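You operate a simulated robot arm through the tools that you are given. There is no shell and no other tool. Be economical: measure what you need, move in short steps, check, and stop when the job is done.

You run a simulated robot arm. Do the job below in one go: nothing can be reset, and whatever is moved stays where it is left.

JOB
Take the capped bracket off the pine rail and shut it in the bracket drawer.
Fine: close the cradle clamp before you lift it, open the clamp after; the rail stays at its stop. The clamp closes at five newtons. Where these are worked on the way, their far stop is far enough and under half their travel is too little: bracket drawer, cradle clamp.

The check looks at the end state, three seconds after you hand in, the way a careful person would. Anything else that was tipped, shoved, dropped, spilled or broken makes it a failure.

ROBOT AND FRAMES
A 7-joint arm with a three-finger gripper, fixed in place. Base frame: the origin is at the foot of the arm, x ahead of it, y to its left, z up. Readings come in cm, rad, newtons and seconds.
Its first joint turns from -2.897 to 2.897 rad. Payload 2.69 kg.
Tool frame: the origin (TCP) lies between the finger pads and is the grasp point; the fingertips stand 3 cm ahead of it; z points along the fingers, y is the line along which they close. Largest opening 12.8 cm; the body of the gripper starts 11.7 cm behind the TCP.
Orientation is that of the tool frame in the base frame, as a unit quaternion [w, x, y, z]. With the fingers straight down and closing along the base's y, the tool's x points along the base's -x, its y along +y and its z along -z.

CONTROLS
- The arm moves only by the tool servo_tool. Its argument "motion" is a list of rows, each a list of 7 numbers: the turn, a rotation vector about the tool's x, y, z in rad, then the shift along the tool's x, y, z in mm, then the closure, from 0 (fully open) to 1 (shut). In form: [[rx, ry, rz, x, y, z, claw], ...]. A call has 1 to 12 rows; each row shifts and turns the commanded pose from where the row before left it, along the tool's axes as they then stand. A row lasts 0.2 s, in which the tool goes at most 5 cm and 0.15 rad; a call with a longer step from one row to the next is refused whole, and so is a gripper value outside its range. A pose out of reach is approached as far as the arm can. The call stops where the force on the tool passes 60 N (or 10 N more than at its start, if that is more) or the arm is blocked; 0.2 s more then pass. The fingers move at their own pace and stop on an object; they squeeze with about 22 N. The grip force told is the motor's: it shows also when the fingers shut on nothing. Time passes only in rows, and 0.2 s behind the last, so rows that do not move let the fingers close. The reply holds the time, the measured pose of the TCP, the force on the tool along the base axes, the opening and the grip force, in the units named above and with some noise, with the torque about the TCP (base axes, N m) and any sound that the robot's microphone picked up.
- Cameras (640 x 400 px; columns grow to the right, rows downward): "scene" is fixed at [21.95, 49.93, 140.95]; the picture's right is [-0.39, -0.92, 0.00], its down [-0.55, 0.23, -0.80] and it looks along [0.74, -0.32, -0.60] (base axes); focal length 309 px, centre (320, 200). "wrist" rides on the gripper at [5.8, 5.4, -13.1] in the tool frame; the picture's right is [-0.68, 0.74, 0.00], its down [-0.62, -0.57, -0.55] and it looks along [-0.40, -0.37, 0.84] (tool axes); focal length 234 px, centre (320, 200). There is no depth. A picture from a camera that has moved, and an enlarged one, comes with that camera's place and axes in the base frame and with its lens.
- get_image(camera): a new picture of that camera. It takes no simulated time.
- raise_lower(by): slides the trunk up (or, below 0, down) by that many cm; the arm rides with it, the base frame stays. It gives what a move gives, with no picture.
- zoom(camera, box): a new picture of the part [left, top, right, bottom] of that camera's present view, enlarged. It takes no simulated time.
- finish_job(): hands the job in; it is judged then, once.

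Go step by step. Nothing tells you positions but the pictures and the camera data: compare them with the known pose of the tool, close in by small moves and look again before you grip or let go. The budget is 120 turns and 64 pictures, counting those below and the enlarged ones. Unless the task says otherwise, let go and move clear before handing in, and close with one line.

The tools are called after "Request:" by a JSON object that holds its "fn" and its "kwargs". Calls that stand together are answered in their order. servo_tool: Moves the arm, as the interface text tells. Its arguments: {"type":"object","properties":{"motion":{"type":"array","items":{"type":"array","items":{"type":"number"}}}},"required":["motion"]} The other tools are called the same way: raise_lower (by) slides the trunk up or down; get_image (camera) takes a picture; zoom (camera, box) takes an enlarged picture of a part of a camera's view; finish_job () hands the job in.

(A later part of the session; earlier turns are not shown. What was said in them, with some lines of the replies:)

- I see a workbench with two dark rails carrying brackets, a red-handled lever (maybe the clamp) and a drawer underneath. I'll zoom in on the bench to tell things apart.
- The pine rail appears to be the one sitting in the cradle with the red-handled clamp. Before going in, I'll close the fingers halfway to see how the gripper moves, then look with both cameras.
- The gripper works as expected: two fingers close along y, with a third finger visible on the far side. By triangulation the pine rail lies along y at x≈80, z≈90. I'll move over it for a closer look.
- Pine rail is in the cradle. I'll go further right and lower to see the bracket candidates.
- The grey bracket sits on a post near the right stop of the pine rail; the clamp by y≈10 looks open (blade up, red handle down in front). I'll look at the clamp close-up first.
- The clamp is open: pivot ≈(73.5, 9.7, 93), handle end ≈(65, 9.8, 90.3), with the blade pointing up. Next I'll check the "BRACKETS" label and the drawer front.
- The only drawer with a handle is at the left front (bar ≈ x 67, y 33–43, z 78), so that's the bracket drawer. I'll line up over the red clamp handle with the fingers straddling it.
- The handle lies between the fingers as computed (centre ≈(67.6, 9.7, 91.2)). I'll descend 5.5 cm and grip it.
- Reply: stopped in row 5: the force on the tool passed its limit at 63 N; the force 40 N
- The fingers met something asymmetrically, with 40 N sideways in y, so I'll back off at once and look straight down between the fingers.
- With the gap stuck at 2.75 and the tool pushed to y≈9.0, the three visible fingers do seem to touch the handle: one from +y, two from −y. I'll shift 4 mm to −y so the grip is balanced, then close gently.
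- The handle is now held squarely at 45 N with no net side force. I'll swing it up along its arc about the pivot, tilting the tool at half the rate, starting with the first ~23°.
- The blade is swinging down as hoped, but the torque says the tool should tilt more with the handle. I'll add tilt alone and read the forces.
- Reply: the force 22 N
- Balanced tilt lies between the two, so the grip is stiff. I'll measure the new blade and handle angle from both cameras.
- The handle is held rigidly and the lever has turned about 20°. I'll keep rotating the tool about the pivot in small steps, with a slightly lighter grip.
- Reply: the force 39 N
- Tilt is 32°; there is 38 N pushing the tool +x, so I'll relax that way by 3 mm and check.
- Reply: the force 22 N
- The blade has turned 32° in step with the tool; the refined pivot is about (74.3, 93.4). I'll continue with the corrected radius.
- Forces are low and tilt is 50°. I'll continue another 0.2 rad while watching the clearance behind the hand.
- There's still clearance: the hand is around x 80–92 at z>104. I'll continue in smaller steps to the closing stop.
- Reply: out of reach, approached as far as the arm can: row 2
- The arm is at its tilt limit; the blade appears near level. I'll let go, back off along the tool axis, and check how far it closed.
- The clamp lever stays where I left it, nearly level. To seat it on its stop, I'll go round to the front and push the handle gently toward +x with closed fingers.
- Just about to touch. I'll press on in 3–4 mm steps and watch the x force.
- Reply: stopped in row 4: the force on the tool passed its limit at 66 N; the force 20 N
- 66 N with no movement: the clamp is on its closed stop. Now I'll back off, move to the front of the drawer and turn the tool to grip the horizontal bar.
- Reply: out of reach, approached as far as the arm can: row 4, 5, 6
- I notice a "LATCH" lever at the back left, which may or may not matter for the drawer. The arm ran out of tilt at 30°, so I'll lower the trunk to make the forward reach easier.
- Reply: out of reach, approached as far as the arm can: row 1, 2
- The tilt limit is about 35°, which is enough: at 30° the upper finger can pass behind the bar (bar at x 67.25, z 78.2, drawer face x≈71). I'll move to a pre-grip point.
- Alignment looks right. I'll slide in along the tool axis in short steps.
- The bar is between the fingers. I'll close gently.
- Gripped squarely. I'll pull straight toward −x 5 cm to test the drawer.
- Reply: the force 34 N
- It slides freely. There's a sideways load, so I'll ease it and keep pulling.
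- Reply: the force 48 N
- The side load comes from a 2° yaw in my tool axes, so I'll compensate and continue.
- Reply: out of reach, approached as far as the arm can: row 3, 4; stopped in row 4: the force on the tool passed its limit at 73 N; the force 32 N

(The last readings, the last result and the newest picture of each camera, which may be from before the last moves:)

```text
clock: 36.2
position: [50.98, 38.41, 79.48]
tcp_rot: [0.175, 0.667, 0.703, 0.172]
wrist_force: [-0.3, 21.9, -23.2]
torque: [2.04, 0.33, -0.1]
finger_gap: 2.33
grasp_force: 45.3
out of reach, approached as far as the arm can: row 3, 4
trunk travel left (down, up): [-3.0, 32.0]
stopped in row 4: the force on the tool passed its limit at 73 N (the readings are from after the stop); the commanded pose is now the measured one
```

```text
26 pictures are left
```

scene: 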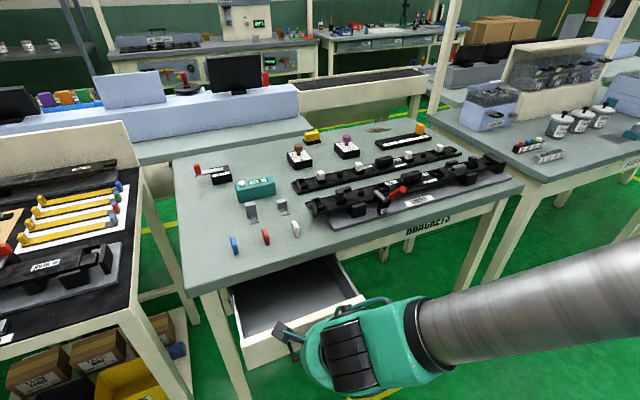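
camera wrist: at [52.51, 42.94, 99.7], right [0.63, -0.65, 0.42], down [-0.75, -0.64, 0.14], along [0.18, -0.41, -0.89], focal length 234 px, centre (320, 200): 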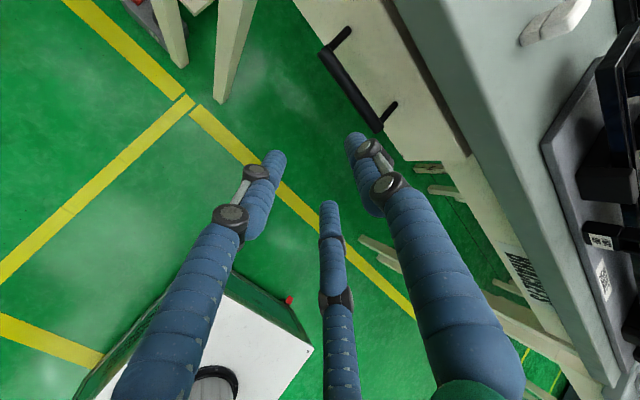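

The drawer is open about 15 cm, and the arm is at its limit with this tilt. I'll release, straighten the tool, and finish opening by pushing the front panel from inside.

Request:
{"fn": "servo_tool", "kwargs": {"motion": [[0, 0, 0, 0, 0, 0, 0.68], [0, 0, 0, 0, 0, 0, 0.66], [0, 0, 0, 0, 0, -30, 0.66], [0, 0, 0, 0, 0, -40, 0.66], [0, 0, 0, 0, 0, -40, 0.66], [0.13, 0, 0, 0, 0, -30, 0.66], [0.13, 0, 0, 0, 0, -20, 0.66], [0.13, 0, 0, 0, 0, -10, 0.66], [0.12, 0, 0, 0, 0, 0, 0.66], [0, 0, 0, 0, 0, 0, 1]]}}

Request:
{"fn": "get_image", "kwargs": {"camera": "wrist"}}

Request:
{"fn": "get_image", "kwargs": {"camera": "scene"}}

```text
clock: 38.4
position: [43.42, 38.04, 94.83]
tcp_rot: [0.002, 0.691, 0.722, -0.01]
wrist_force: [-0.3, 0.0, 0.5]
torque: [-0.03, 0.03, -0.01]
finger_gap: 0.22
grasp_force: 21.7
trunk travel left (down, up): [-3.0, 32.0]
```

```text
25 pictures are left
camera wrist: at [48.64, 44.46, 107.7], right [0.77, -0.64, 0.0], down [-0.53, -0.63, 0.57], along [-0.36, -0.44, -0.82], focal length 234 px, centre (320, 200)
```

wrist: 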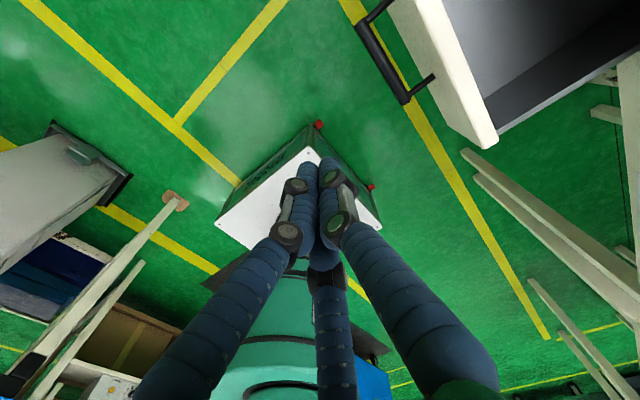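

```text
24 pictures are left
```

scene: 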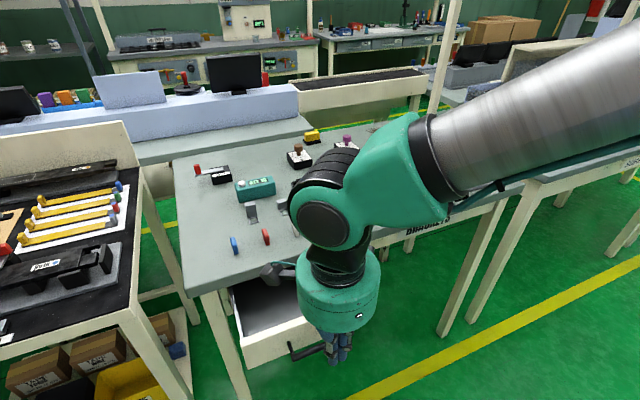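

The drawer's front panel inner face is at x≈58. I'll enter the drawer behind it at (63, 38) with closed fingers and push it open.

Request:
{"fn": "servo_tool", "kwargs": {"motion": [[0, 0, 0, 0, 49, 0, 1], [0, 0, 0, 0, 49, 0, 1], [0, 0, 0, 0, 49, 0, 1], [0, 0, 0, 0, 45, 0, 1], [0, 0, 0, 0, 0, 45, 1], [0, 0, 0, 0, 0, 45, 1], [0, 0, 0, 0, 0, 20, 1], [0, 0, 0, 0, 0, 20, 1], [0, 0, 0, 0, 0, 0, 1]]}}

Request:
{"fn": "zoom", "kwargs": {"camera": "scene", "box": [200, 200, 392, 320]}}

```text
clock: 40.4
position: [62.44, 38.82, 81.91]
tcp_rot: [0.002, 0.691, 0.723, -0.011]
wrist_force: [-0.5, 0.0, 0.3]
torque: [-0.01, 0.0, -0.03]
finger_gap: 0.22
grasp_force: 21.8
trunk travel left (down, up): [-3.0, 32.0]
```

```text
3.33 times, centred on (296, 260) of scene
camera zoom: at [21.95, 49.93, 140.95], right [-0.39, -0.92, 0.0], down [-0.55, 0.23, -0.8], along [0.74, -0.32, -0.6], focal length 1031 px, centre (400, 0)
```

zoom: 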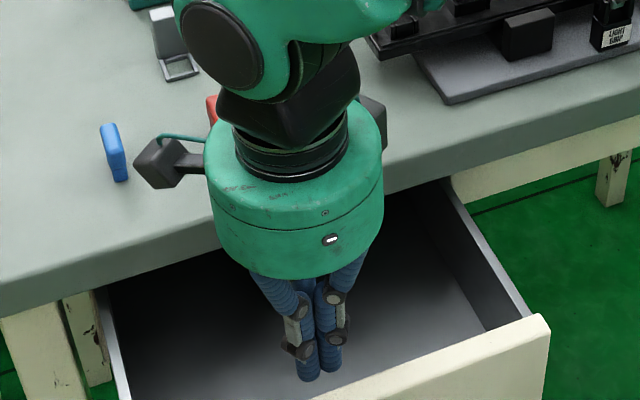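

Inside the drawer, clear. Now I'll push the front panel toward −x until the stop.

Request:
{"fn": "servo_tool", "kwargs": {"motion": [[0, 0, 0, 0, -20, 0, 1], [0, 0, 0, 0, -15, 0, 1], [0, 0, 0, 0, -15, 0, 1], [0, 0, 0, 0, -15, 0, 1], [0, 0, 0, 0, -15, 0, 1], [0, 0, 0, 0, -15, 0, 1], [0, 0, 0, 0, -15, 0, 1], [0, 0, 0, 0, -15, 0, 1], [0, 0, 0, 0, 0, 0, 1]]}}

```text
clock: 42.1
position: [52.34, 38.35, 82.01]
tcp_rot: [0.004, 0.692, 0.722, -0.003]
wrist_force: [21.5, -1.5, -5.8]
torque: [-0.21, 0.03, -0.2]
finger_gap: 0.2
grasp_force: 22.4
trunk travel left (down, up): [-3.0, 32.0]
stopped in row 8: the force on the tool passed its limit at 84 N (the readings are from after the stop); the commanded pose is now the measured one
```

The drawer hit its stop at ~22 cm. I'll back off the panel, raise the trunk straight up, and head over toward the bracket.

Request:
{"fn": "servo_tool", "kwargs": {"motion": [[0, 0, 0, 0, 15, 0, 1], [0, 0, 0, 0, 0, -40, 1], [0, 0, 0, 0, 0, -40, 1], [0, 0, 0, 0, 0, 0, 0.7]]}}

Request:
{"fn": "raise_lower", "kwargs": {"by": 12}}

Request:
{"fn": "get_image", "kwargs": {"camera": "scene"}}

```text
clock: 43.1
position: [53.47, 38.41, 90.1]
tcp_rot: [0.005, 0.691, 0.723, -0.005]
wrist_force: [0.0, -0.2, 0.5]
torque: [-0.04, 0.0, 0.04]
finger_gap: 3.85
grasp_force: 0.1
trunk travel left (down, up): [-3.0, 32.0]
```

```text
clock: 44.6
position: [53.41, 38.49, 102.03]
tcp_rot: [0.005, 0.691, 0.722, -0.004]
wrist_force: [-0.7, 0.1, 0.2]
torque: [-0.03, 0.03, 0.01]
finger_gap: 3.83
grasp_force: 0.1
trunk travel left (down, up): [-15.0, 20.0]
```

```text
22 pictures are left
```

scene: 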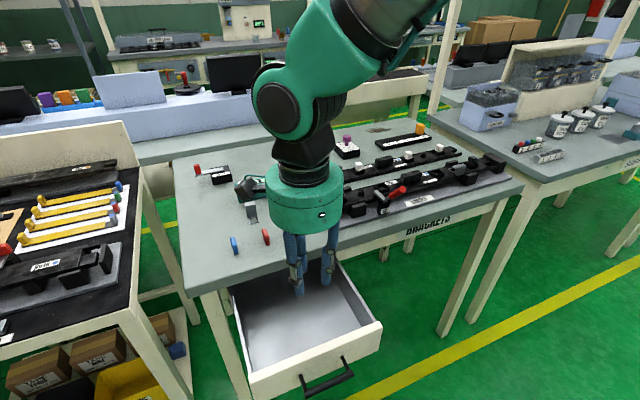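

The drawer is wide open. Next I'll rise and travel to above the bracket for a close look, staying well over the clamp handle.

Request:
{"fn": "servo_tool", "kwargs": {"motion": [[0, 0, 0, 0, 0, -48, 0.5], [0, 0, 0, 0, 0, -48, 0.3], [0, 0, 0, -43, 25, 0, 0.3], [0, 0, 0, -43, 25, 0, 0.3], [0, 0, 0, -43, 25, 0, 0.3], [0, 0, 0, -43, 25, 0, 0.3], [0, 0, 0, -43, 25, 0, 0.3], [0, 0, 0, -43, 25, 0, 0.3], [0, 0, 0, -43, 25, 0, 0.3], [0, 0, 0, -43, 25, 0, 0.3], [0, 0, 0, -43, 25, 0, 0.3], [0, 0, 0, -43, 25, 0, 0.3]]}}

Request:
{"fn": "servo_tool", "kwargs": {"motion": [[0, 0, 0, -43, 25, 0, 0.3], [0, 0, 0, -43, 10, 0, 0.3], [0, 0, 0, 0, 0, 30, 0.3], [0, 0, 0, 0, 0, 30, 0.3], [0, 0, 0, 0, 0, 0, 0.3]]}}

Request:
{"fn": "get_image", "kwargs": {"camera": "wrist"}}

```text
clock: 47.2
position: [80.25, -3.19, 112.0]
tcp_rot: [0.004, 0.691, 0.723, -0.003]
wrist_force: [-0.5, -0.4, 0.1]
torque: [0.01, 0.02, -0.02]
finger_gap: 8.98
grasp_force: 0.0
trunk travel left (down, up): [-15.0, 20.0]
```

```text
clock: 48.4
position: [84.26, -12.02, 105.98]
tcp_rot: [0.004, 0.692, 0.722, -0.005]
wrist_force: [1.7, 0.9, 0.5]
torque: [-0.01, 0.08, 0.02]
finger_gap: 8.97
grasp_force: 0.0
trunk travel left (down, up): [-15.0, 20.0]
```

```text
21 pictures are left
camera wrist: at [89.29, -5.72, 119.03], right [0.77, -0.64, 0.01], down [-0.54, -0.63, 0.56], along [-0.35, -0.43, -0.83], focal length 234 px, centre (320, 200)
```

wrist: 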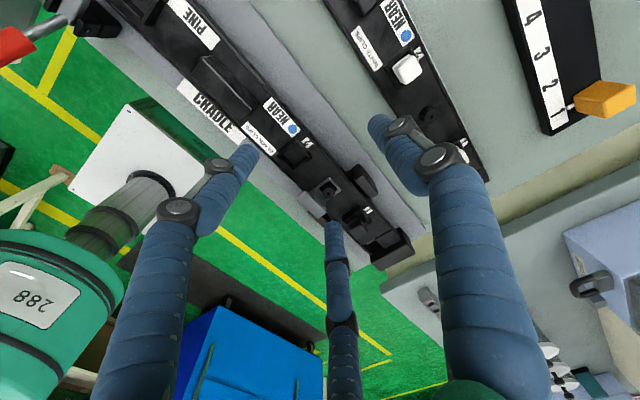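

Request:
{"fn": "zoom", "kwargs": {"camera": "wrist", "box": [256, 130, 416, 230]}}

Request:
{"fn": "zoom", "kwargs": {"camera": "scene", "box": [425, 140, 505, 190]}}

```text
4.00 times, centred on (336, 180) of wrist
camera zoom: at [89.29, -5.72, 119.03], right [0.77, -0.64, 0.01], down [-0.54, -0.63, 0.56], along [-0.35, -0.43, -0.83], focal length 937 px, centre (256, 280)
```

zoom: 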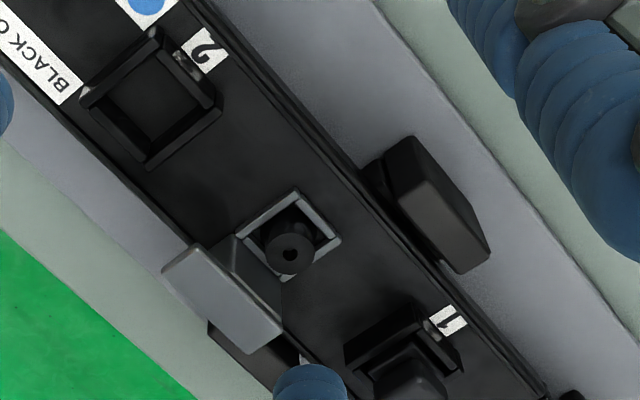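

```text
8.00 times, centred on (465, 165) of scene
camera zoom: at [21.95, 49.93, 140.95], right [-0.39, -0.92, 0.0], down [-0.55, 0.23, -0.8], along [0.74, -0.32, -0.6], focal length 2475 px, centre (-840, 480)
```

zoom: 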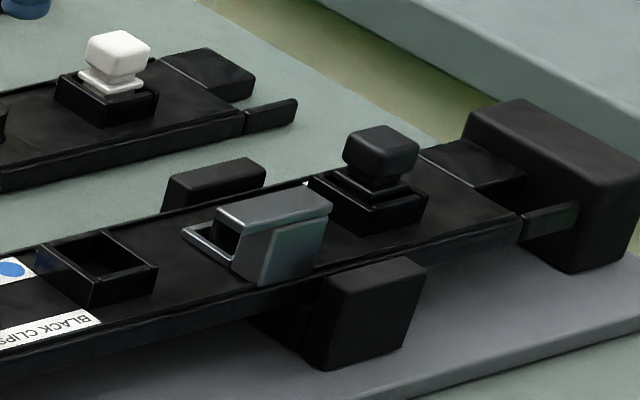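

The bracket is a square ring over the post with an upright tab on the front side, topped by a grey cap centred near (78, −18.1, 95). I'll take a tighter look at its shape.

Request:
{"fn": "zoom", "kwargs": {"camera": "scene", "box": [448, 155, 480, 175]}}

Request:
{"fn": "zoom", "kwargs": {"camera": "wrist", "box": [290, 170, 354, 210]}}

Request:
{"fn": "zoom", "kwargs": {"camera": "scene", "box": [240, 190, 304, 230]}}

```text
16.00 times, centred on (464, 165) of scene
camera zoom: at [21.95, 49.93, 140.95], right [-0.39, -0.92, 0.0], down [-0.55, 0.23, -0.8], along [0.74, -0.32, -0.6], focal length 4950 px, centre (-1984, 760)
```

zoom: 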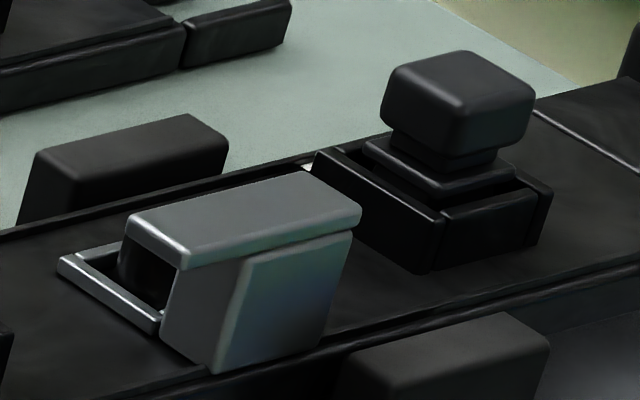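

```text
10.00 times, centred on (322, 190) of wrist
camera zoom: at [89.29, -5.72, 119.03], right [0.77, -0.64, 0.01], down [-0.54, -0.63, 0.56], along [-0.35, -0.43, -0.83], focal length 2342 px, centre (300, 300)
```

zoom: 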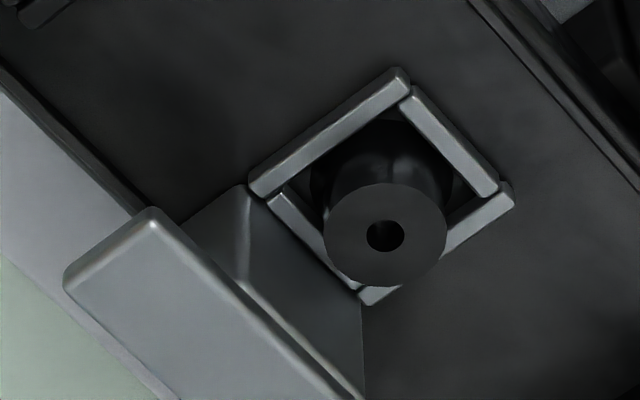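

```text
10.00 times, centred on (272, 210) of scene
camera zoom: at [21.95, 49.93, 140.95], right [-0.39, -0.92, 0.0], down [-0.55, 0.23, -0.8], along [0.74, -0.32, -0.6], focal length 3094 px, centre (800, 100)
```

zoom: 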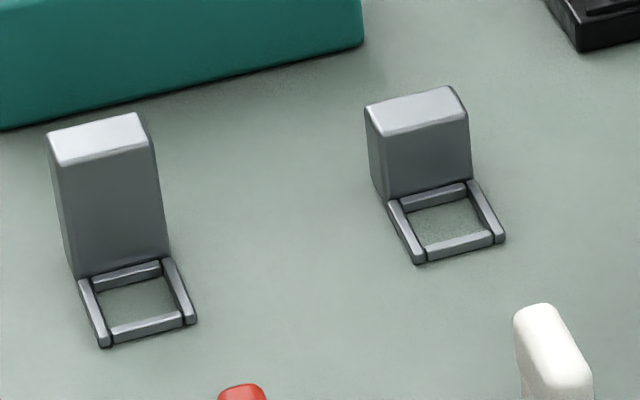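

The capped bracket is a ring and block with a plate cap. The three fingers fit best with one finger on the front (−x) face and two behind, flanking the post. I'll turn the tool half a turn in the other direction.

Request:
{"fn": "servo_tool", "kwargs": {"motion": [[0, 0, -0.15, 0, 0, -20, 0.5], [0, 0, -0.15, 0, 0, 0, 0.5], [0, 0, -0.15, 0, 0, 0, 0.5], [0, 0, -0.15, 0, 0, 0, 0.5], [0, 0, -0.15, 0, 0, 0, 0.5], [0, 0, -0.15, 0, 0, 0, 0.5], [0, 0, -0.15, 0, 0, 0, 0.5], [0, 0, -0.15, 0, 0, 0, 0.5], [0, 0, -0.15, 0, 0, 0, 0.5], [0, 0, -0.15, 0, 0, 0, 0.5], [0, 0, -0.15, 0, 0, 0, 0.5], [0, 0, -0.15, 0, 0, 0, 0.5]]}}

Request:
{"fn": "servo_tool", "kwargs": {"motion": [[0, 0, -0.15, 0, 0, 0, 0.6], [0, 0, -0.15, 0, 0, 0, 0.6], [0, 0, -0.15, 0, 0, 0, 0.6], [0, 0, -0.15, 0, 0, 0, 0.6], [0, 0, -0.15, 0, 0, 0, 0.6], [0, 0, -0.15, 0, 0, 0, 0.6], [0, 0, -0.15, 0, 0, 0, 0.6], [0, 0, -0.15, 0, 0, 0, 0.6], [0, 0, -0.1, 0, 0, 0, 0.6], [0, 0, 0, 0, 0, 0, 0.6]]}}

```text
clock: 51.0
position: [84.29, -11.78, 108.26]
tcp_rot: [0.0, -0.136, 0.991, -0.006]
wrist_force: [-1.4, 0.9, 0.5]
torque: [0.03, 0.01, 0.03]
finger_gap: 6.38
grasp_force: 0.1
trunk travel left (down, up): [-15.0, 20.0]
```

```text
clock: 53.2
position: [84.24, -11.7, 108.33]
tcp_rot: [0.004, 0.708, -0.706, 0.005]
wrist_force: [0.0, -0.2, 0.3]
torque: [0.01, -0.02, 0.02]
finger_gap: 5.15
grasp_force: 0.1
trunk travel left (down, up): [-15.0, 20.0]
```

Oriented. I'll hover over the bracket and check alignment.

Request:
{"fn": "servo_tool", "kwargs": {"motion": [[0, 0, 0, 34, 30, 0, 0.6], [0, 0, 0, 34, 29, 0, 0.6], [0, 0, 0, 0, 0, 45, 0.6], [0, 0, 0, 0, 0, 0, 0.6]]}}

Request:
{"fn": "zoom", "kwargs": {"camera": "wrist", "box": [240, 100, 400, 200]}}

Request:
{"fn": "zoom", "kwargs": {"camera": "scene", "box": [430, 135, 494, 175]}}

```text
clock: 54.2
position: [78.57, -18.52, 103.81]
tcp_rot: [0.005, 0.708, -0.706, 0.005]
wrist_force: [0.3, 0.2, -1.6]
torque: [0.01, 0.07, 0.02]
finger_gap: 5.12
grasp_force: 0.1
trunk travel left (down, up): [-15.0, 20.0]
```

```text
4.00 times, centred on (320, 150) of wrist
camera zoom: at [73.05, -24.21, 116.88], right [-0.74, 0.68, -0.01], down [0.56, 0.62, 0.54], along [0.37, 0.39, -0.84], focal length 937 px, centre (320, 400)
```

zoom: 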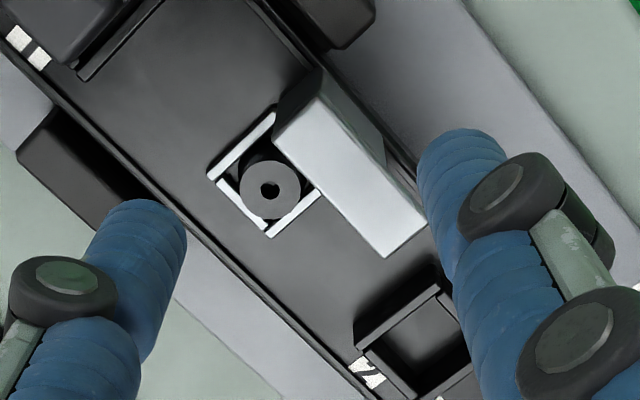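

```text
10.00 times, centred on (462, 155) of scene
camera zoom: at [21.95, 49.93, 140.95], right [-0.39, -0.92, 0.0], down [-0.55, 0.23, -0.8], along [0.74, -0.32, -0.6], focal length 3094 px, centre (-1100, 650)
```

zoom: 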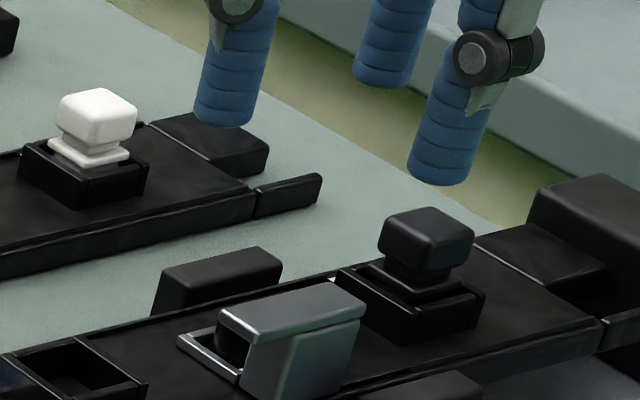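

Alignment confirmed: cap x 77.1–78.5, block y −20.1…−17.1, post at (80, −19). I'll adjust to (78.35, −18.9) and descend until the tips are about 1 cm above the rail.

Request:
{"fn": "servo_tool", "kwargs": {"motion": [[0, 0, 0, 4, 2, 30, 0.6], [0, 0, 0, 0, 0, 25, 0.6], [0, 0, 0, 0, 0, 15, 0.6], [0, 0, 0, 0, 0, 8, 0.6], [0, 0, 0, 0, 0, 0, 0.6]]}}

Request:
{"fn": "zoom", "kwargs": {"camera": "scene", "box": [430, 135, 494, 175]}}

Request:
{"fn": "zoom", "kwargs": {"camera": "wrist", "box": [240, 100, 400, 200]}}

```text
clock: 55.4
position: [78.18, -19.05, 96.23]
tcp_rot: [0.004, 0.707, -0.707, 0.004]
wrist_force: [0.4, 0.5, 0.0]
torque: [0.0, -0.01, -0.03]
finger_gap: 5.13
grasp_force: 0.0
trunk travel left (down, up): [-15.0, 20.0]
```

```text
10.00 times, centred on (462, 155) of scene
camera zoom: at [21.95, 49.93, 140.95], right [-0.39, -0.92, 0.0], down [-0.55, 0.23, -0.8], along [0.74, -0.32, -0.6], focal length 3094 px, centre (-1100, 650)
```

zoom: 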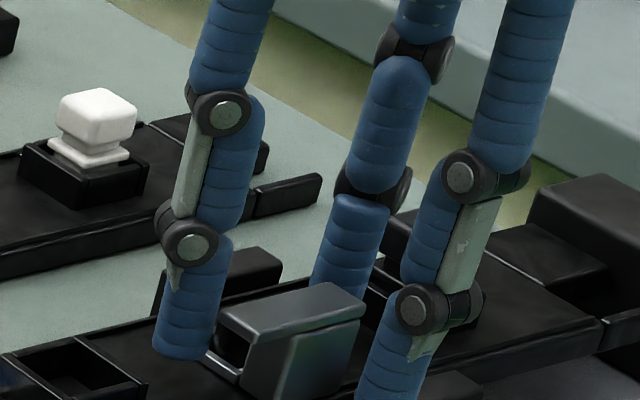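

```text
4.00 times, centred on (320, 150) of wrist
camera zoom: at [72.7, -24.75, 109.28], right [-0.74, 0.68, -0.01], down [0.56, 0.62, 0.54], along [0.37, 0.39, -0.84], focal length 937 px, centre (320, 400)
```

zoom: 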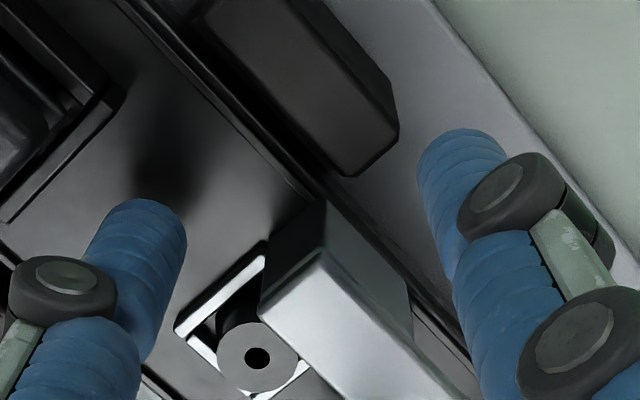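

The block is nested between all three fingers, clear of its neighbours. I'll make a small trim, then close gently.

Request:
{"fn": "servo_tool", "kwargs": {"motion": [[0, 0, 0, -1.5, -1.5, 3, 0.65], [0, 0, 0, 0, 0, 0, 0.7], [0, 0, 0, 0, 0, 0, 0.74], [0, 0, 0, 0, 0, 0, 0.77], [0, 0, 0, 0, 0, 0, 0.79], [0, 0, 0, 0, 0, 0, 0.81], [0, 0, 0, 0, 0, 0, 0.83]]}}

Request:
{"fn": "zoom", "kwargs": {"camera": "wrist", "box": [240, 100, 400, 200]}}

```text
clock: 57.0
position: [78.16, -18.9, 95.9]
tcp_rot: [-0.004, -0.707, 0.707, -0.005]
wrist_force: [-0.3, -4.4, -0.4]
torque: [-0.13, 0.04, -0.03]
finger_gap: 2.34
grasp_force: 1.7
trunk travel left (down, up): [-15.0, 20.0]
```

```text
4.00 times, centred on (320, 150) of wrist
camera zoom: at [72.87, -24.64, 108.99], right [-0.74, 0.68, -0.01], down [0.56, 0.62, 0.54], along [0.37, 0.39, -0.84], focal length 937 px, centre (320, 400)
```

zoom: 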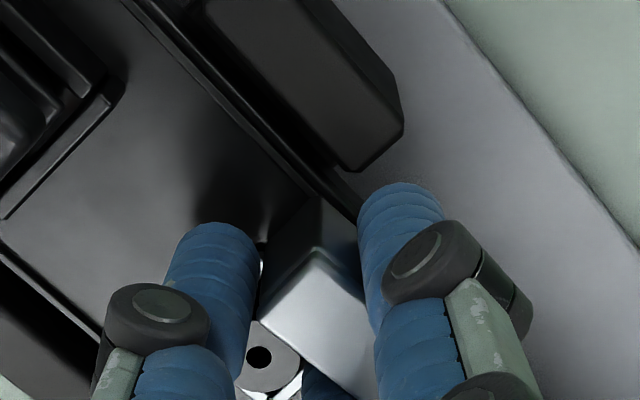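

Contact is starting, with small forces. I'll tighten the grip.

Request:
{"fn": "servo_tool", "kwargs": {"motion": [[0, 0, 0, 0, 0, 0, 0.85], [0, 0, 0, 0, 0, 0, 0.87], [0, 0, 0, 0, 0, 0, 0.9], [0, 0, 0, 0, 0, 0, 0.9]]}}

```text
clock: 58.0
position: [78.32, -19.02, 96.04]
tcp_rot: [0.003, 0.707, -0.707, 0.005]
wrist_force: [1.4, -10.7, -0.6]
torque: [-0.34, -0.01, -0.18]
finger_gap: 2.28
grasp_force: 21.3
trunk travel left (down, up): [-15.0, 20.0]
```

Firm grip at 21 N. I'll ease the slight y load and lift slowly straight up.

Request:
{"fn": "servo_tool", "kwargs": {"motion": [[0, 0, 0, 1.2, 0, 0, 0.92], [0, 0, 0, 0, 0, -4, 0.92], [0, 0, 0, 0, 0, -6, 0.92], [0, 0, 0, 0, 0, -8, 0.92], [0, 0, 0, 0, 0, -10, 0.92], [0, 0, 0, 0, 0, 0, 0.92]]}}

Request:
{"fn": "zoom", "kwargs": {"camera": "scene", "box": [414, 125, 510, 185]}}

```text
clock: 59.4
position: [78.21, -19.05, 98.58]
tcp_rot: [0.003, 0.708, -0.707, 0.004]
wrist_force: [-0.6, 0.6, -1.0]
torque: [0.02, 0.0, 0.0]
finger_gap: 1.92
grasp_force: 21.8
trunk travel left (down, up): [-15.0, 20.0]
```

```text
6.67 times, centred on (462, 155) of scene
camera zoom: at [21.95, 49.93, 140.95], right [-0.39, -0.92, 0.0], down [-0.55, 0.23, -0.8], along [0.74, -0.32, -0.6], focal length 2063 px, centre (-627, 500)
```

zoom: 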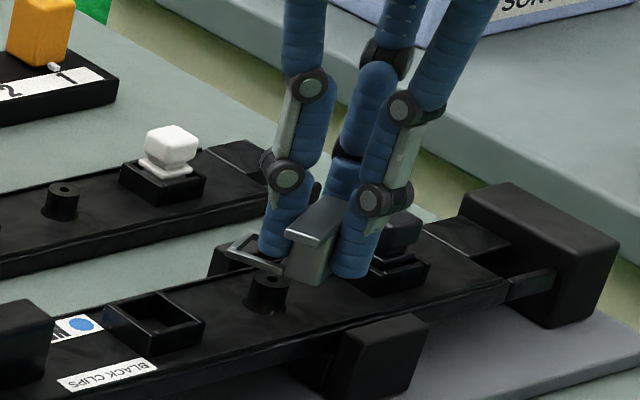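

The bracket is off the post and the rail hasn't moved. Next: up, then across to the open drawer.

Request:
{"fn": "servo_tool", "kwargs": {"motion": [[0, 0, 0, 0, 0, -25, 0.92], [0, 0, 0, 0, 0, -40, 0.92], [0, 0, 0, 0, 0, -40, 0.92], [0, 0, 0, 0, 0, -35, 0.92], [0, 0, 0, -25, 8, 0, 0.92], [0, 0, 0, -39, 13, 0, 0.92], [0, 0, 0, -39, 13, 0, 0.92], [0, 0, 0, -39, 13, 0, 0.92], [0, 0, 0, -39, 13, 0, 0.92], [0, 0, 0, -39, 13, 0, 0.92], [0, 0, 0, -39, 13, 0, 0.92], [0, 0, 0, -39, 13, 0, 0.92]]}}

Request:
{"fn": "servo_tool", "kwargs": {"motion": [[0, 0, 0, -39, 13, 0, 0.92], [0, 0, 0, -39, 13, 0, 0.92], [0, 0, 0, -39, 13, 0, 0.92], [0, 0, 0, -39, 13, 0, 0.92], [0, 0, 0, -39, 13, 0, 0.92], [0, 0, 0, -39, 13, 0, 0.92], [0, 0, 0, -39, 13, 0, 0.92], [0, 0, 0, -20, 13, 0, 0.92], [0, 0, 0, 0, 0, 0, 0.92]]}}

Request:
{"fn": "zoom", "kwargs": {"camera": "scene", "box": [200, 140, 456, 300]}}

```text
clock: 62.0
position: [68.4, 10.89, 112.16]
tcp_rot: [0.003, 0.708, -0.706, 0.004]
wrist_force: [-0.5, -0.1, -1.0]
torque: [0.03, -0.01, 0.0]
finger_gap: 1.9
grasp_force: 22.5
trunk travel left (down, up): [-15.0, 20.0]
```

```text
clock: 64.0
position: [57.71, 40.32, 111.88]
tcp_rot: [0.003, 0.707, -0.707, 0.005]
wrist_force: [0.0, 0.9, 0.1]
torque: [-0.04, -0.03, -0.02]
finger_gap: 1.93
grasp_force: 21.9
trunk travel left (down, up): [-15.0, 20.0]
```

```text
2.50 times, centred on (328, 220) of scene
camera zoom: at [21.95, 49.93, 140.95], right [-0.39, -0.92, 0.0], down [-0.55, 0.23, -0.8], along [0.74, -0.32, -0.6], focal length 774 px, centre (300, 150)
```

zoom: 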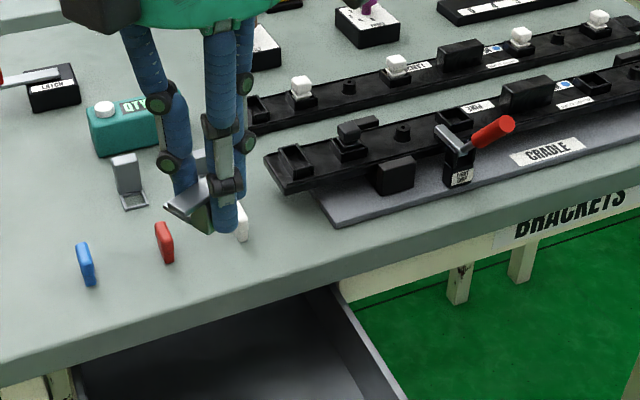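

Above the drawer with the bracket in hand. I'll descend to just above the drawer rim level and look.

Request:
{"fn": "servo_tool", "kwargs": {"motion": [[0, 0, 0, 0, 0, 45, 0.92], [0, 0, 0, 0, 0, 45, 0.92], [0, 0, 0, 0, 0, 45, 0.92], [0, 0, 0, 0, 0, 45, 0.92], [0, 0, 0, 0, 0, 45, 0.92], [0, 0, 0, 0, 0, 0, 0.92]]}}

Request:
{"fn": "zoom", "kwargs": {"camera": "scene", "box": [216, 210, 392, 320]}}

```text
clock: 65.4
position: [57.78, 40.16, 89.19]
tcp_rot: [0.004, 0.708, -0.706, 0.006]
wrist_force: [-0.2, 0.4, -1.5]
torque: [-0.03, 0.04, 0.01]
finger_gap: 1.91
grasp_force: 22.1
trunk travel left (down, up): [-15.0, 20.0]
```

```text
3.64 times, centred on (304, 265) of scene
camera zoom: at [21.95, 49.93, 140.95], right [-0.39, -0.92, 0.0], down [-0.55, 0.23, -0.8], along [0.74, -0.32, -0.6], focal length 1125 px, centre (378, -36)
```

zoom: 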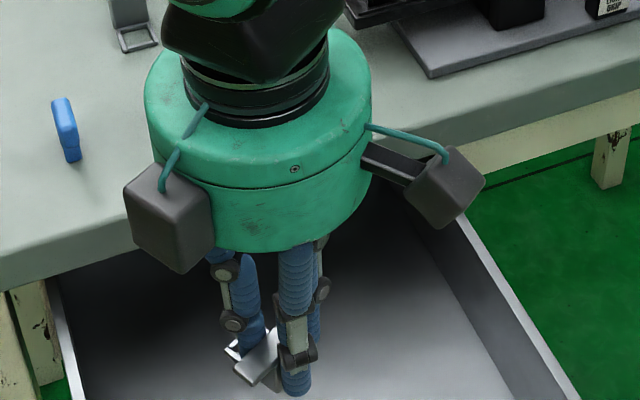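

Clear on all sides. I'll lower slowly until the bracket touches the drawer floor.

Request:
{"fn": "servo_tool", "kwargs": {"motion": [[0, 0, 0, 0, 0, 25, 0.92], [0, 0, 0, 0, 0, 25, 0.92], [0, 0, 0, 0, 0, 15, 0.92], [0, 0, 0, 0, 0, 8, 0.92], [0, 0, 0, 0, 0, 6, 0.92], [0, 0, 0, 0, 0, 0, 0.92]]}}

Request:
{"fn": "zoom", "kwargs": {"camera": "wrist", "box": [240, 100, 480, 250]}}

```text
clock: 66.8
position: [57.96, 39.91, 81.39]
tcp_rot: [0.004, 0.708, -0.707, 0.004]
wrist_force: [-0.5, 0.4, -0.7]
torque: [0.03, 0.02, 0.03]
finger_gap: 1.89
grasp_force: 21.7
trunk travel left (down, up): [-15.0, 20.0]
```

```text
2.67 times, centred on (360, 175) of wrist
camera zoom: at [52.51, 34.14, 94.5], right [-0.74, 0.68, -0.01], down [0.56, 0.62, 0.54], along [0.37, 0.39, -0.84], focal length 624 px, centre (213, 267)
```

zoom: 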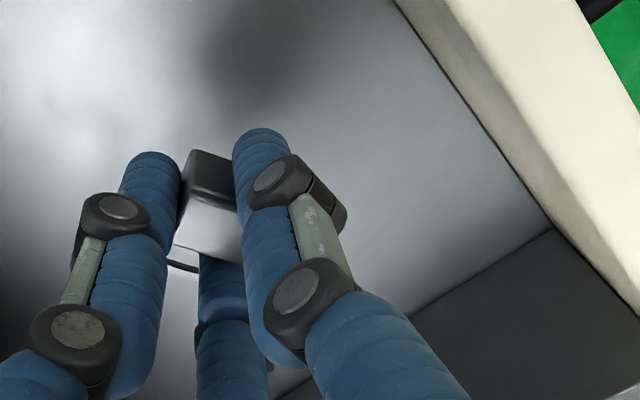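

The drawer floor looks to be around z≈71, so I'll keep lowering gently.

Request:
{"fn": "servo_tool", "kwargs": {"motion": [[0, 0, 0, 0, 0, 15, 0.92], [0, 0, 0, 0, 0, 12, 0.92], [0, 0, 0, 0, 0, 8, 0.92], [0, 0, 0, 0, 0, 5, 0.92], [0, 0, 0, 0, 0, 4, 0.92], [0, 0, 0, 0, 0, 0, 0.92]]}}

```text
clock: 68.2
position: [58.19, 40.01, 77.5]
tcp_rot: [0.001, 0.707, -0.707, 0.006]
wrist_force: [1.5, -4.2, 45.2]
torque: [0.41, -0.26, -0.04]
finger_gap: 1.9
grasp_force: 22.2
trunk travel left (down, up): [-15.0, 20.0]
```

Floor contact. I'll ease off 4 mm and look before releasing.

Request:
{"fn": "servo_tool", "kwargs": {"motion": [[0, 0, 0, 0, 0, -4, 0.92], [0, 0, 0, 0, 0, 0, 0.92]]}}

Request:
{"fn": "zoom", "kwargs": {"camera": "wrist", "box": [240, 130, 400, 230]}}

```text
clock: 68.8
position: [57.83, 39.84, 77.32]
tcp_rot: [0.004, 0.708, -0.706, 0.005]
wrist_force: [3.3, 5.6, 18.2]
torque: [0.63, -0.36, 0.0]
finger_gap: 1.91
grasp_force: 21.9
trunk travel left (down, up): [-15.0, 20.0]
```

```text
4.00 times, centred on (320, 180) of wrist
camera zoom: at [52.47, 34.13, 90.51], right [-0.74, 0.68, -0.01], down [0.56, 0.62, 0.54], along [0.37, 0.39, -0.84], focal length 937 px, centre (320, 280)
```

zoom: 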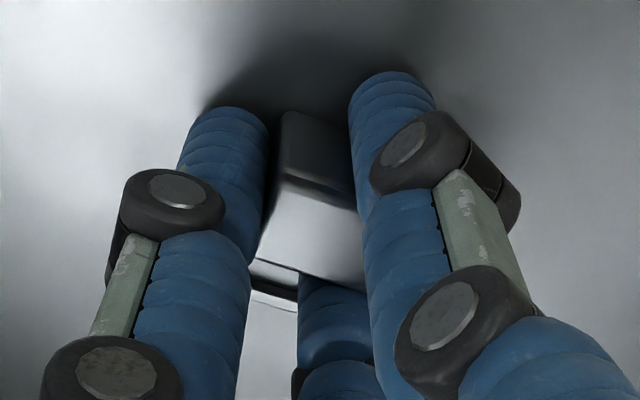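

Upright and on the floor. I'll open slowly and lift away.

Request:
{"fn": "servo_tool", "kwargs": {"motion": [[0, 0, 0, 0, 0, -1, 0.88], [0, 0, 0, 0, 0, 0, 0.84], [0, 0, 0, 0, 0, 0, 0.8], [0, 0, 0, 0, 0, 0, 0.72], [0, 0, 0, 0, 0, 0, 0.62], [0, 0, 0, 0, 0, 0, 0.6], [0, 0, 0, 0, 0, -10, 0.6], [0, 0, 0, 0, 0, -30, 0.6], [0, 0, 0, 0, 0, -45, 0.6], [0, 0, 0, 0, 0, -45, 0.6], [0, 0, 0, 0, 0, -45, 0.6], [0, 0, 0, 0, 0, 0, 0.6]]}}

Request:
{"fn": "get_image", "kwargs": {"camera": "wrist"}}

```text
clock: 71.4
position: [57.92, 40.1, 95.07]
tcp_rot: [0.004, 0.707, -0.707, 0.006]
wrist_force: [0.5, -0.4, 0.5]
torque: [0.0, -0.04, 0.03]
finger_gap: 5.12
grasp_force: 0.0
trunk travel left (down, up): [-15.0, 20.0]
```

```text
5 pictures are left
camera wrist: at [52.45, 34.37, 108.19], right [-0.74, 0.68, -0.01], down [0.56, 0.62, 0.54], along [0.37, 0.39, -0.84], focal length 234 px, centre (320, 200)
```

wrist: 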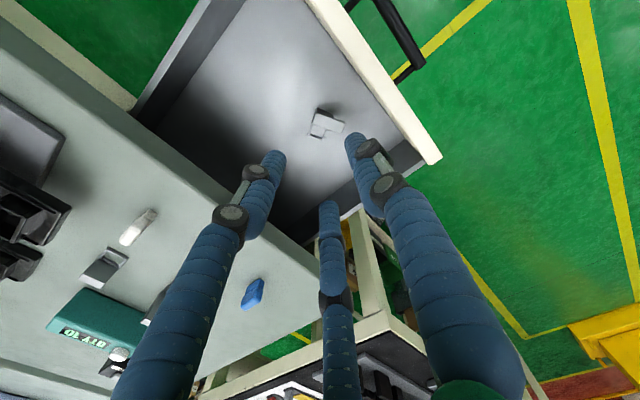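

The bracket stands in the drawer, well clear of the walls. Next I'll go round to the front of the drawer handle with closed fingers and push it shut.

Request:
{"fn": "servo_tool", "kwargs": {"motion": [[0, 0, 0, 10, 45, 0, 1], [0, 0, 0, 11, 45, 0, 1], [0, 0, 0, 0, 48, 0, 1], [0, 0, 0, 0, 48, 0, 1], [0, 0, 0, 0, 0, 45, 1], [0, 0, 0, 0, 0, 45, 1], [0, 0, 0, 0, 0, 45, 1], [0, 0, 0, 0, 0, 25, 1], [0, 0, 0, 0, 0, 0, 1]]}}

Request:
{"fn": "get_image", "kwargs": {"camera": "scene"}}

```text
clock: 73.4
position: [39.33, 37.75, 79.05]
tcp_rot: [0.003, 0.708, -0.706, 0.004]
wrist_force: [-0.3, 0.1, 1.3]
torque: [0.0, 0.04, -0.02]
finger_gap: 0.24
grasp_force: 21.6
trunk travel left (down, up): [-15.0, 20.0]
```

```text
4 pictures are left
```

scene: 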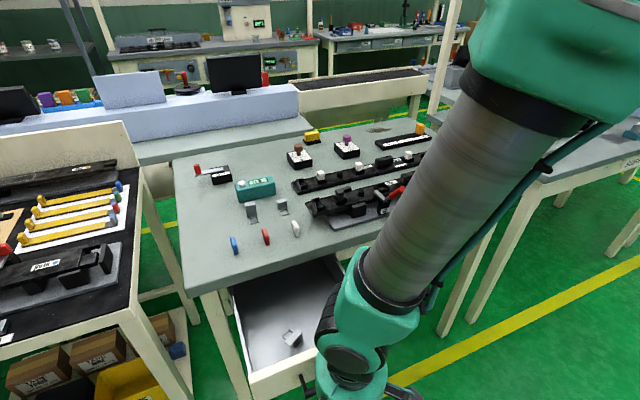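

The bracket is visible in the drawer. I'll push the bar gently inward.

Request:
{"fn": "servo_tool", "kwargs": {"motion": [[0, 0, 0, 0, -15, 0, 1], [0, 0, 0, 0, -12, 0, 1], [0, 0, 0, 0, -8, 0, 1], [0, 0, 0, 0, -8, 0, 1], [0, 0, 0, 0, -10, 0, 1], [0, 0, 0, 0, -12, 0, 1], [0, 0, 0, 0, -12, 0, 1], [0, 0, 0, 0, -12, 0, 1], [0, 0, 0, 0, -12, 0, 1], [0, 0, 0, 0, -12, 0, 1], [0, 0, 0, 0, -12, 0, 1], [0, 0, 0, 0, -12, 0, 1]]}}

Request:
{"fn": "servo_tool", "kwargs": {"motion": [[0, 0, 0, 0, -12, 0, 1], [0, 0, 0, 0, -12, 0, 1], [0, 0, 0, 0, -12, 0, 1], [0, 0, 0, 0, -12, 0, 1], [0, 0, 0, 0, -12, 0, 1], [0, 0, 0, 0, -12, 0, 1], [0, 0, 0, 0, -12, 0, 1], [0, 0, 0, 0, -10, 0, 1], [0, 0, 0, 0, 0, 0, 1]]}}

```text
clock: 76.0
position: [52.92, 37.68, 79.08]
tcp_rot: [0.004, 0.707, -0.707, 0.005]
wrist_force: [-0.5, 0.1, 0.8]
torque: [0.06, 0.02, 0.04]
finger_gap: 0.23
grasp_force: 21.9
trunk travel left (down, up): [-15.0, 20.0]
```

```text
clock: 78.0
position: [62.55, 37.75, 79.05]
tcp_rot: [0.004, 0.708, -0.706, 0.005]
wrist_force: [0.2, -1.5, -0.5]
torque: [0.0, -0.01, -0.01]
finger_gap: 0.22
grasp_force: 21.6
trunk travel left (down, up): [-15.0, 20.0]
```

Little resistance. I'll finish with small steps until it hits home.

Request:
{"fn": "servo_tool", "kwargs": {"motion": [[0, 0, 0, 0, -7, 0, 1], [0, 0, 0, 0, -7, 0, 1], [0, 0, 0, 0, -6, 0, 1], [0, 0, 0, 0, -5, 0, 1], [0, 0, 0, 0, -5, 0, 1], [0, 0, 0, 0, -5, 0, 1], [0, 0, 0, 0, 0, 0, 1]]}}

Request:
{"fn": "get_image", "kwargs": {"camera": "wrist"}}

```text
clock: 79.6
position: [65.55, 37.65, 79.02]
tcp_rot: [0.006, 0.708, -0.706, 0.004]
wrist_force: [-48.0, 9.6, 12.3]
torque: [0.03, 0.39, 0.1]
finger_gap: 0.21
grasp_force: 22.0
trunk travel left (down, up): [-15.0, 20.0]
```

```text
3 pictures are left
camera wrist: at [60.19, 32.06, 92.16], right [-0.74, 0.68, -0.01], down [0.57, 0.62, 0.54], along [0.37, 0.39, -0.84], focal length 234 px, centre (320, 200)
```

wrist: 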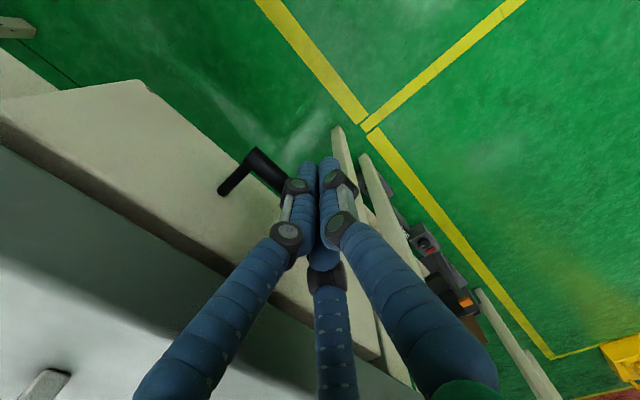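

48 N against the stop: the drawer is shut. Now I'll back off, rise, and go above the clamp to the +x side of its handle.

Request:
{"fn": "servo_tool", "kwargs": {"motion": [[0, 0, 0, 0, 30, 0, 1], [0, 0, 0, 0, 30, 0, 1], [0, 0, 0, 0, 0, -48, 1], [0, 0, 0, 0, 0, -48, 1], [0, 0, 0, 0, 0, -48, 1], [0, 0, 0, 0, 0, -48, 1], [0, 0, 0, 0, 0, -48, 1], [0, 0, 0, 0, 0, -48, 1], [0, 0, 0, 0, 0, -48, 1], [0, 0, 0, 44, -20, 0, 1], [0, 0, 0, 44, -20, 0, 1], [0, 0, 0, 44, -20, 0, 1]]}}

Request:
{"fn": "servo_tool", "kwargs": {"motion": [[0, 0, 0, 44, -23, 0, 1], [0, 0, 0, 44, -23, 0, 1], [0, 0, 0, 44, -23, 0, 1], [0, 0, 0, 17, -23, 0, 1], [0, 0, 0, 0, 0, 0, 1]]}}

```text
clock: 82.2
position: [66.07, 24.76, 112.85]
tcp_rot: [0.004, 0.707, -0.707, 0.005]
wrist_force: [0.4, 0.4, -0.1]
torque: [-0.01, 0.01, -0.01]
finger_gap: 0.24
grasp_force: 22.0
trunk travel left (down, up): [-15.0, 20.0]
```

```text
clock: 83.4
position: [75.26, 9.78, 113.13]
tcp_rot: [0.003, 0.707, -0.707, 0.005]
wrist_force: [-0.6, 0.6, -0.8]
torque: [-0.01, 0.05, 0.01]
finger_gap: 0.24
grasp_force: 22.0
trunk travel left (down, up): [-15.0, 20.0]
```

Request:
{"fn": "servo_tool", "kwargs": {"motion": [[0, 0, 0, 0, 0, 45, 1], [0, 0, 0, 0, 0, 45, 1], [0, 0, 0, 0, 0, 30, 1], [0, 0, 0, 0, 15, 3, 1], [0, 0, 0, 0, 10, 0, 1], [0, 0, 0, 0, 8, 0, 1], [0, 0, 0, 0, 8, 0, 1], [0, 0, 0, 0, 8, 0, 1], [0, 0, 0, 0, 8, 0, 1], [0, 0, 0, 0, 0, 0, 1]]}}

```text
clock: 85.6
position: [69.34, 9.84, 100.94]
tcp_rot: [-0.003, -0.707, 0.708, -0.005]
wrist_force: [-1.0, 0.2, 0.5]
torque: [-0.02, -0.02, 0.01]
finger_gap: 0.22
grasp_force: 21.5
trunk travel left (down, up): [-15.0, 20.0]
```

The lever yields easily. I'll continue back, then press it down from above.

Request:
{"fn": "servo_tool", "kwargs": {"motion": [[0, 0, 0, 0, 8, 0, 1], [0, 0, 0, 0, 8, 0, 1], [0, 0, 0, 0, 0, 8, 1], [0, 0, 0, 0, 0, 8, 1], [0, 0, 0, 0, 0, 8, 1], [0, 0, 0, 0, 0, 8, 1], [0, 0, 0, 0, 0, 6, 1], [0, 0, 0, 0, 0, 0, 1]]}}

Request:
{"fn": "zoom", "kwargs": {"camera": "scene", "box": [310, 130, 470, 230]}}

```text
clock: 87.4
position: [68.05, 9.85, 96.91]
tcp_rot: [0.004, 0.707, -0.707, 0.005]
wrist_force: [0.7, -0.3, -0.2]
torque: [0.03, 0.01, -0.02]
finger_gap: 0.22
grasp_force: 21.9
trunk travel left (down, up): [-15.0, 20.0]
```

```text
4.00 times, centred on (390, 180) of scene
camera zoom: at [21.95, 49.93, 140.95], right [-0.39, -0.92, 0.0], down [-0.55, 0.23, -0.8], along [0.74, -0.32, -0.6], focal length 1238 px, centre (40, 280)
```

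zoom: 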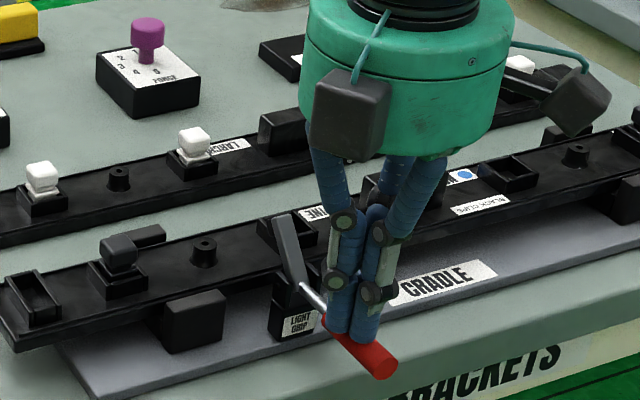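

The clamp is nearly fully open again. I'll press on to its stop.

Request:
{"fn": "servo_tool", "kwargs": {"motion": [[0, 0, 0, 0, 0, 6, 1], [0, 0, 0, 0, 0, 5, 1], [0, 0, 0, 0, 0, 4, 1], [0, 0, 0, 0, 0, 4, 1], [0, 0, 0, 0, 0, 0, 1]]}}

```text
clock: 88.6
position: [67.86, 9.72, 95.12]
tcp_rot: [0.004, 0.708, -0.707, 0.004]
wrist_force: [-0.8, 0.1, -0.2]
torque: [-0.01, -0.02, -0.01]
finger_gap: 0.26
grasp_force: 22.7
trunk travel left (down, up): [-15.0, 20.0]
```

Request:
{"fn": "servo_tool", "kwargs": {"motion": [[0, 0, 0, 0, 0, 3, 1], [0, 0, 0, 0, 0, 3, 1], [0, 0, 0, 0, 0, 3, 1], [0, 0, 0, 0, 0, 0, 1]]}}

```text
clock: 89.5
position: [67.82, 9.85, 94.82]
tcp_rot: [0.002, 0.708, -0.707, 0.006]
wrist_force: [-25.3, -2.3, 34.1]
torque: [-0.18, 0.22, -0.14]
finger_gap: 0.21
grasp_force: 22.1
trunk travel left (down, up): [-15.0, 20.0]
stopped in row 4: the force on the tool passed its limit at 62 N (the readings are from after the stop); the commanded pose is now the measured one
```

Hard stop: the clamp is fully open. I'll raise clear and take a final look.

Request:
{"fn": "servo_tool", "kwargs": {"motion": [[0, 0, 0, 0, 0, -20, 1], [0, 0, 0, 0, 0, -45, 1], [0, 0, 0, 0, 0, -45, 1], [0, 0, 0, 0, 0, -45, 1], [0, 0, 0, 0, 40, -20, 0.5], [0, 0, 0, 0, 45, -10, 0.5], [0, 0, 0, 0, 45, 0, 0.5], [0, 0, 0, -40, 20, 0, 0.5], [0, 0, 0, -40, 0, -20, 0.5], [0, 0, 0, -40, 0, -20, 0.5], [0, 0, 0, -40, 0, -20, 0.5], [0, 0, 0, 0, 0, 0, 0.5]]}}

Request:
{"fn": "get_image", "kwargs": {"camera": "scene"}}

```text
clock: 92.0
position: [52.83, 25.98, 118.69]
tcp_rot: [0.002, 0.708, -0.706, 0.007]
wrist_force: [0.3, 0.9, 0.1]
torque: [-0.07, 0.0, -0.02]
finger_gap: 6.4
grasp_force: 0.1
trunk travel left (down, up): [-15.0, 20.0]
```

```text
1 pictures are left
```

scene: 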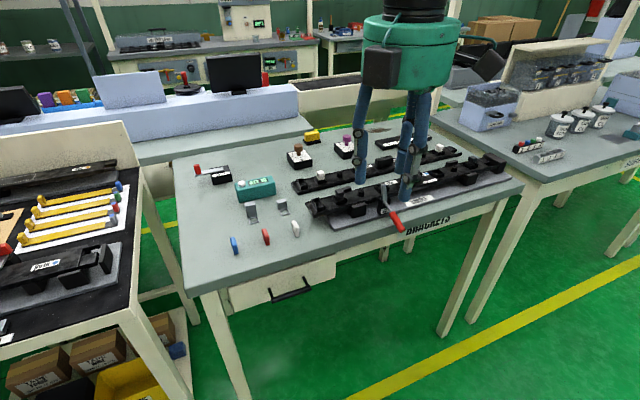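

The drawer is shut and the clamp lever is back where it began. A last close look will check the rail at its stop.

Request:
{"fn": "zoom", "kwargs": {"camera": "scene", "box": [280, 110, 530, 266]}}

```text
2.56 times, centred on (405, 188) of scene
camera zoom: at [21.95, 49.93, 140.95], right [-0.39, -0.92, 0.0], down [-0.55, 0.23, -0.8], along [0.74, -0.32, -0.6], focal length 792 px, centre (102, 231)
```

zoom: 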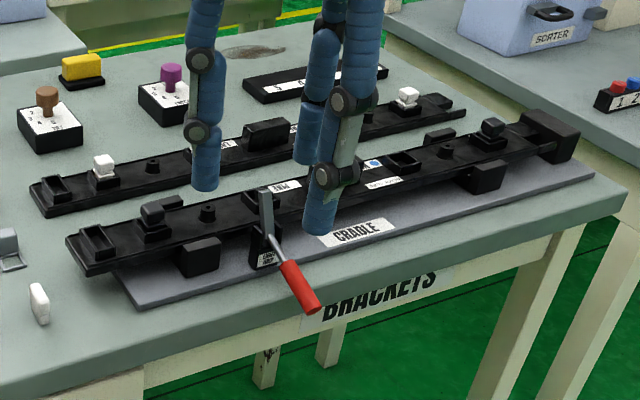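

The rail is in the same place as at the start, the post is bare, the clamp is open and nothing else has moved. I'm handing in.

Request:
{"fn": "finish_job", "kwargs": {}}

```text
The job is handed in.
```

The capped bracket is off the pine rail and shut in the bracket drawer; I closed the clamp before lifting it and opened it fully afterwards, and the rail is still at its stop.
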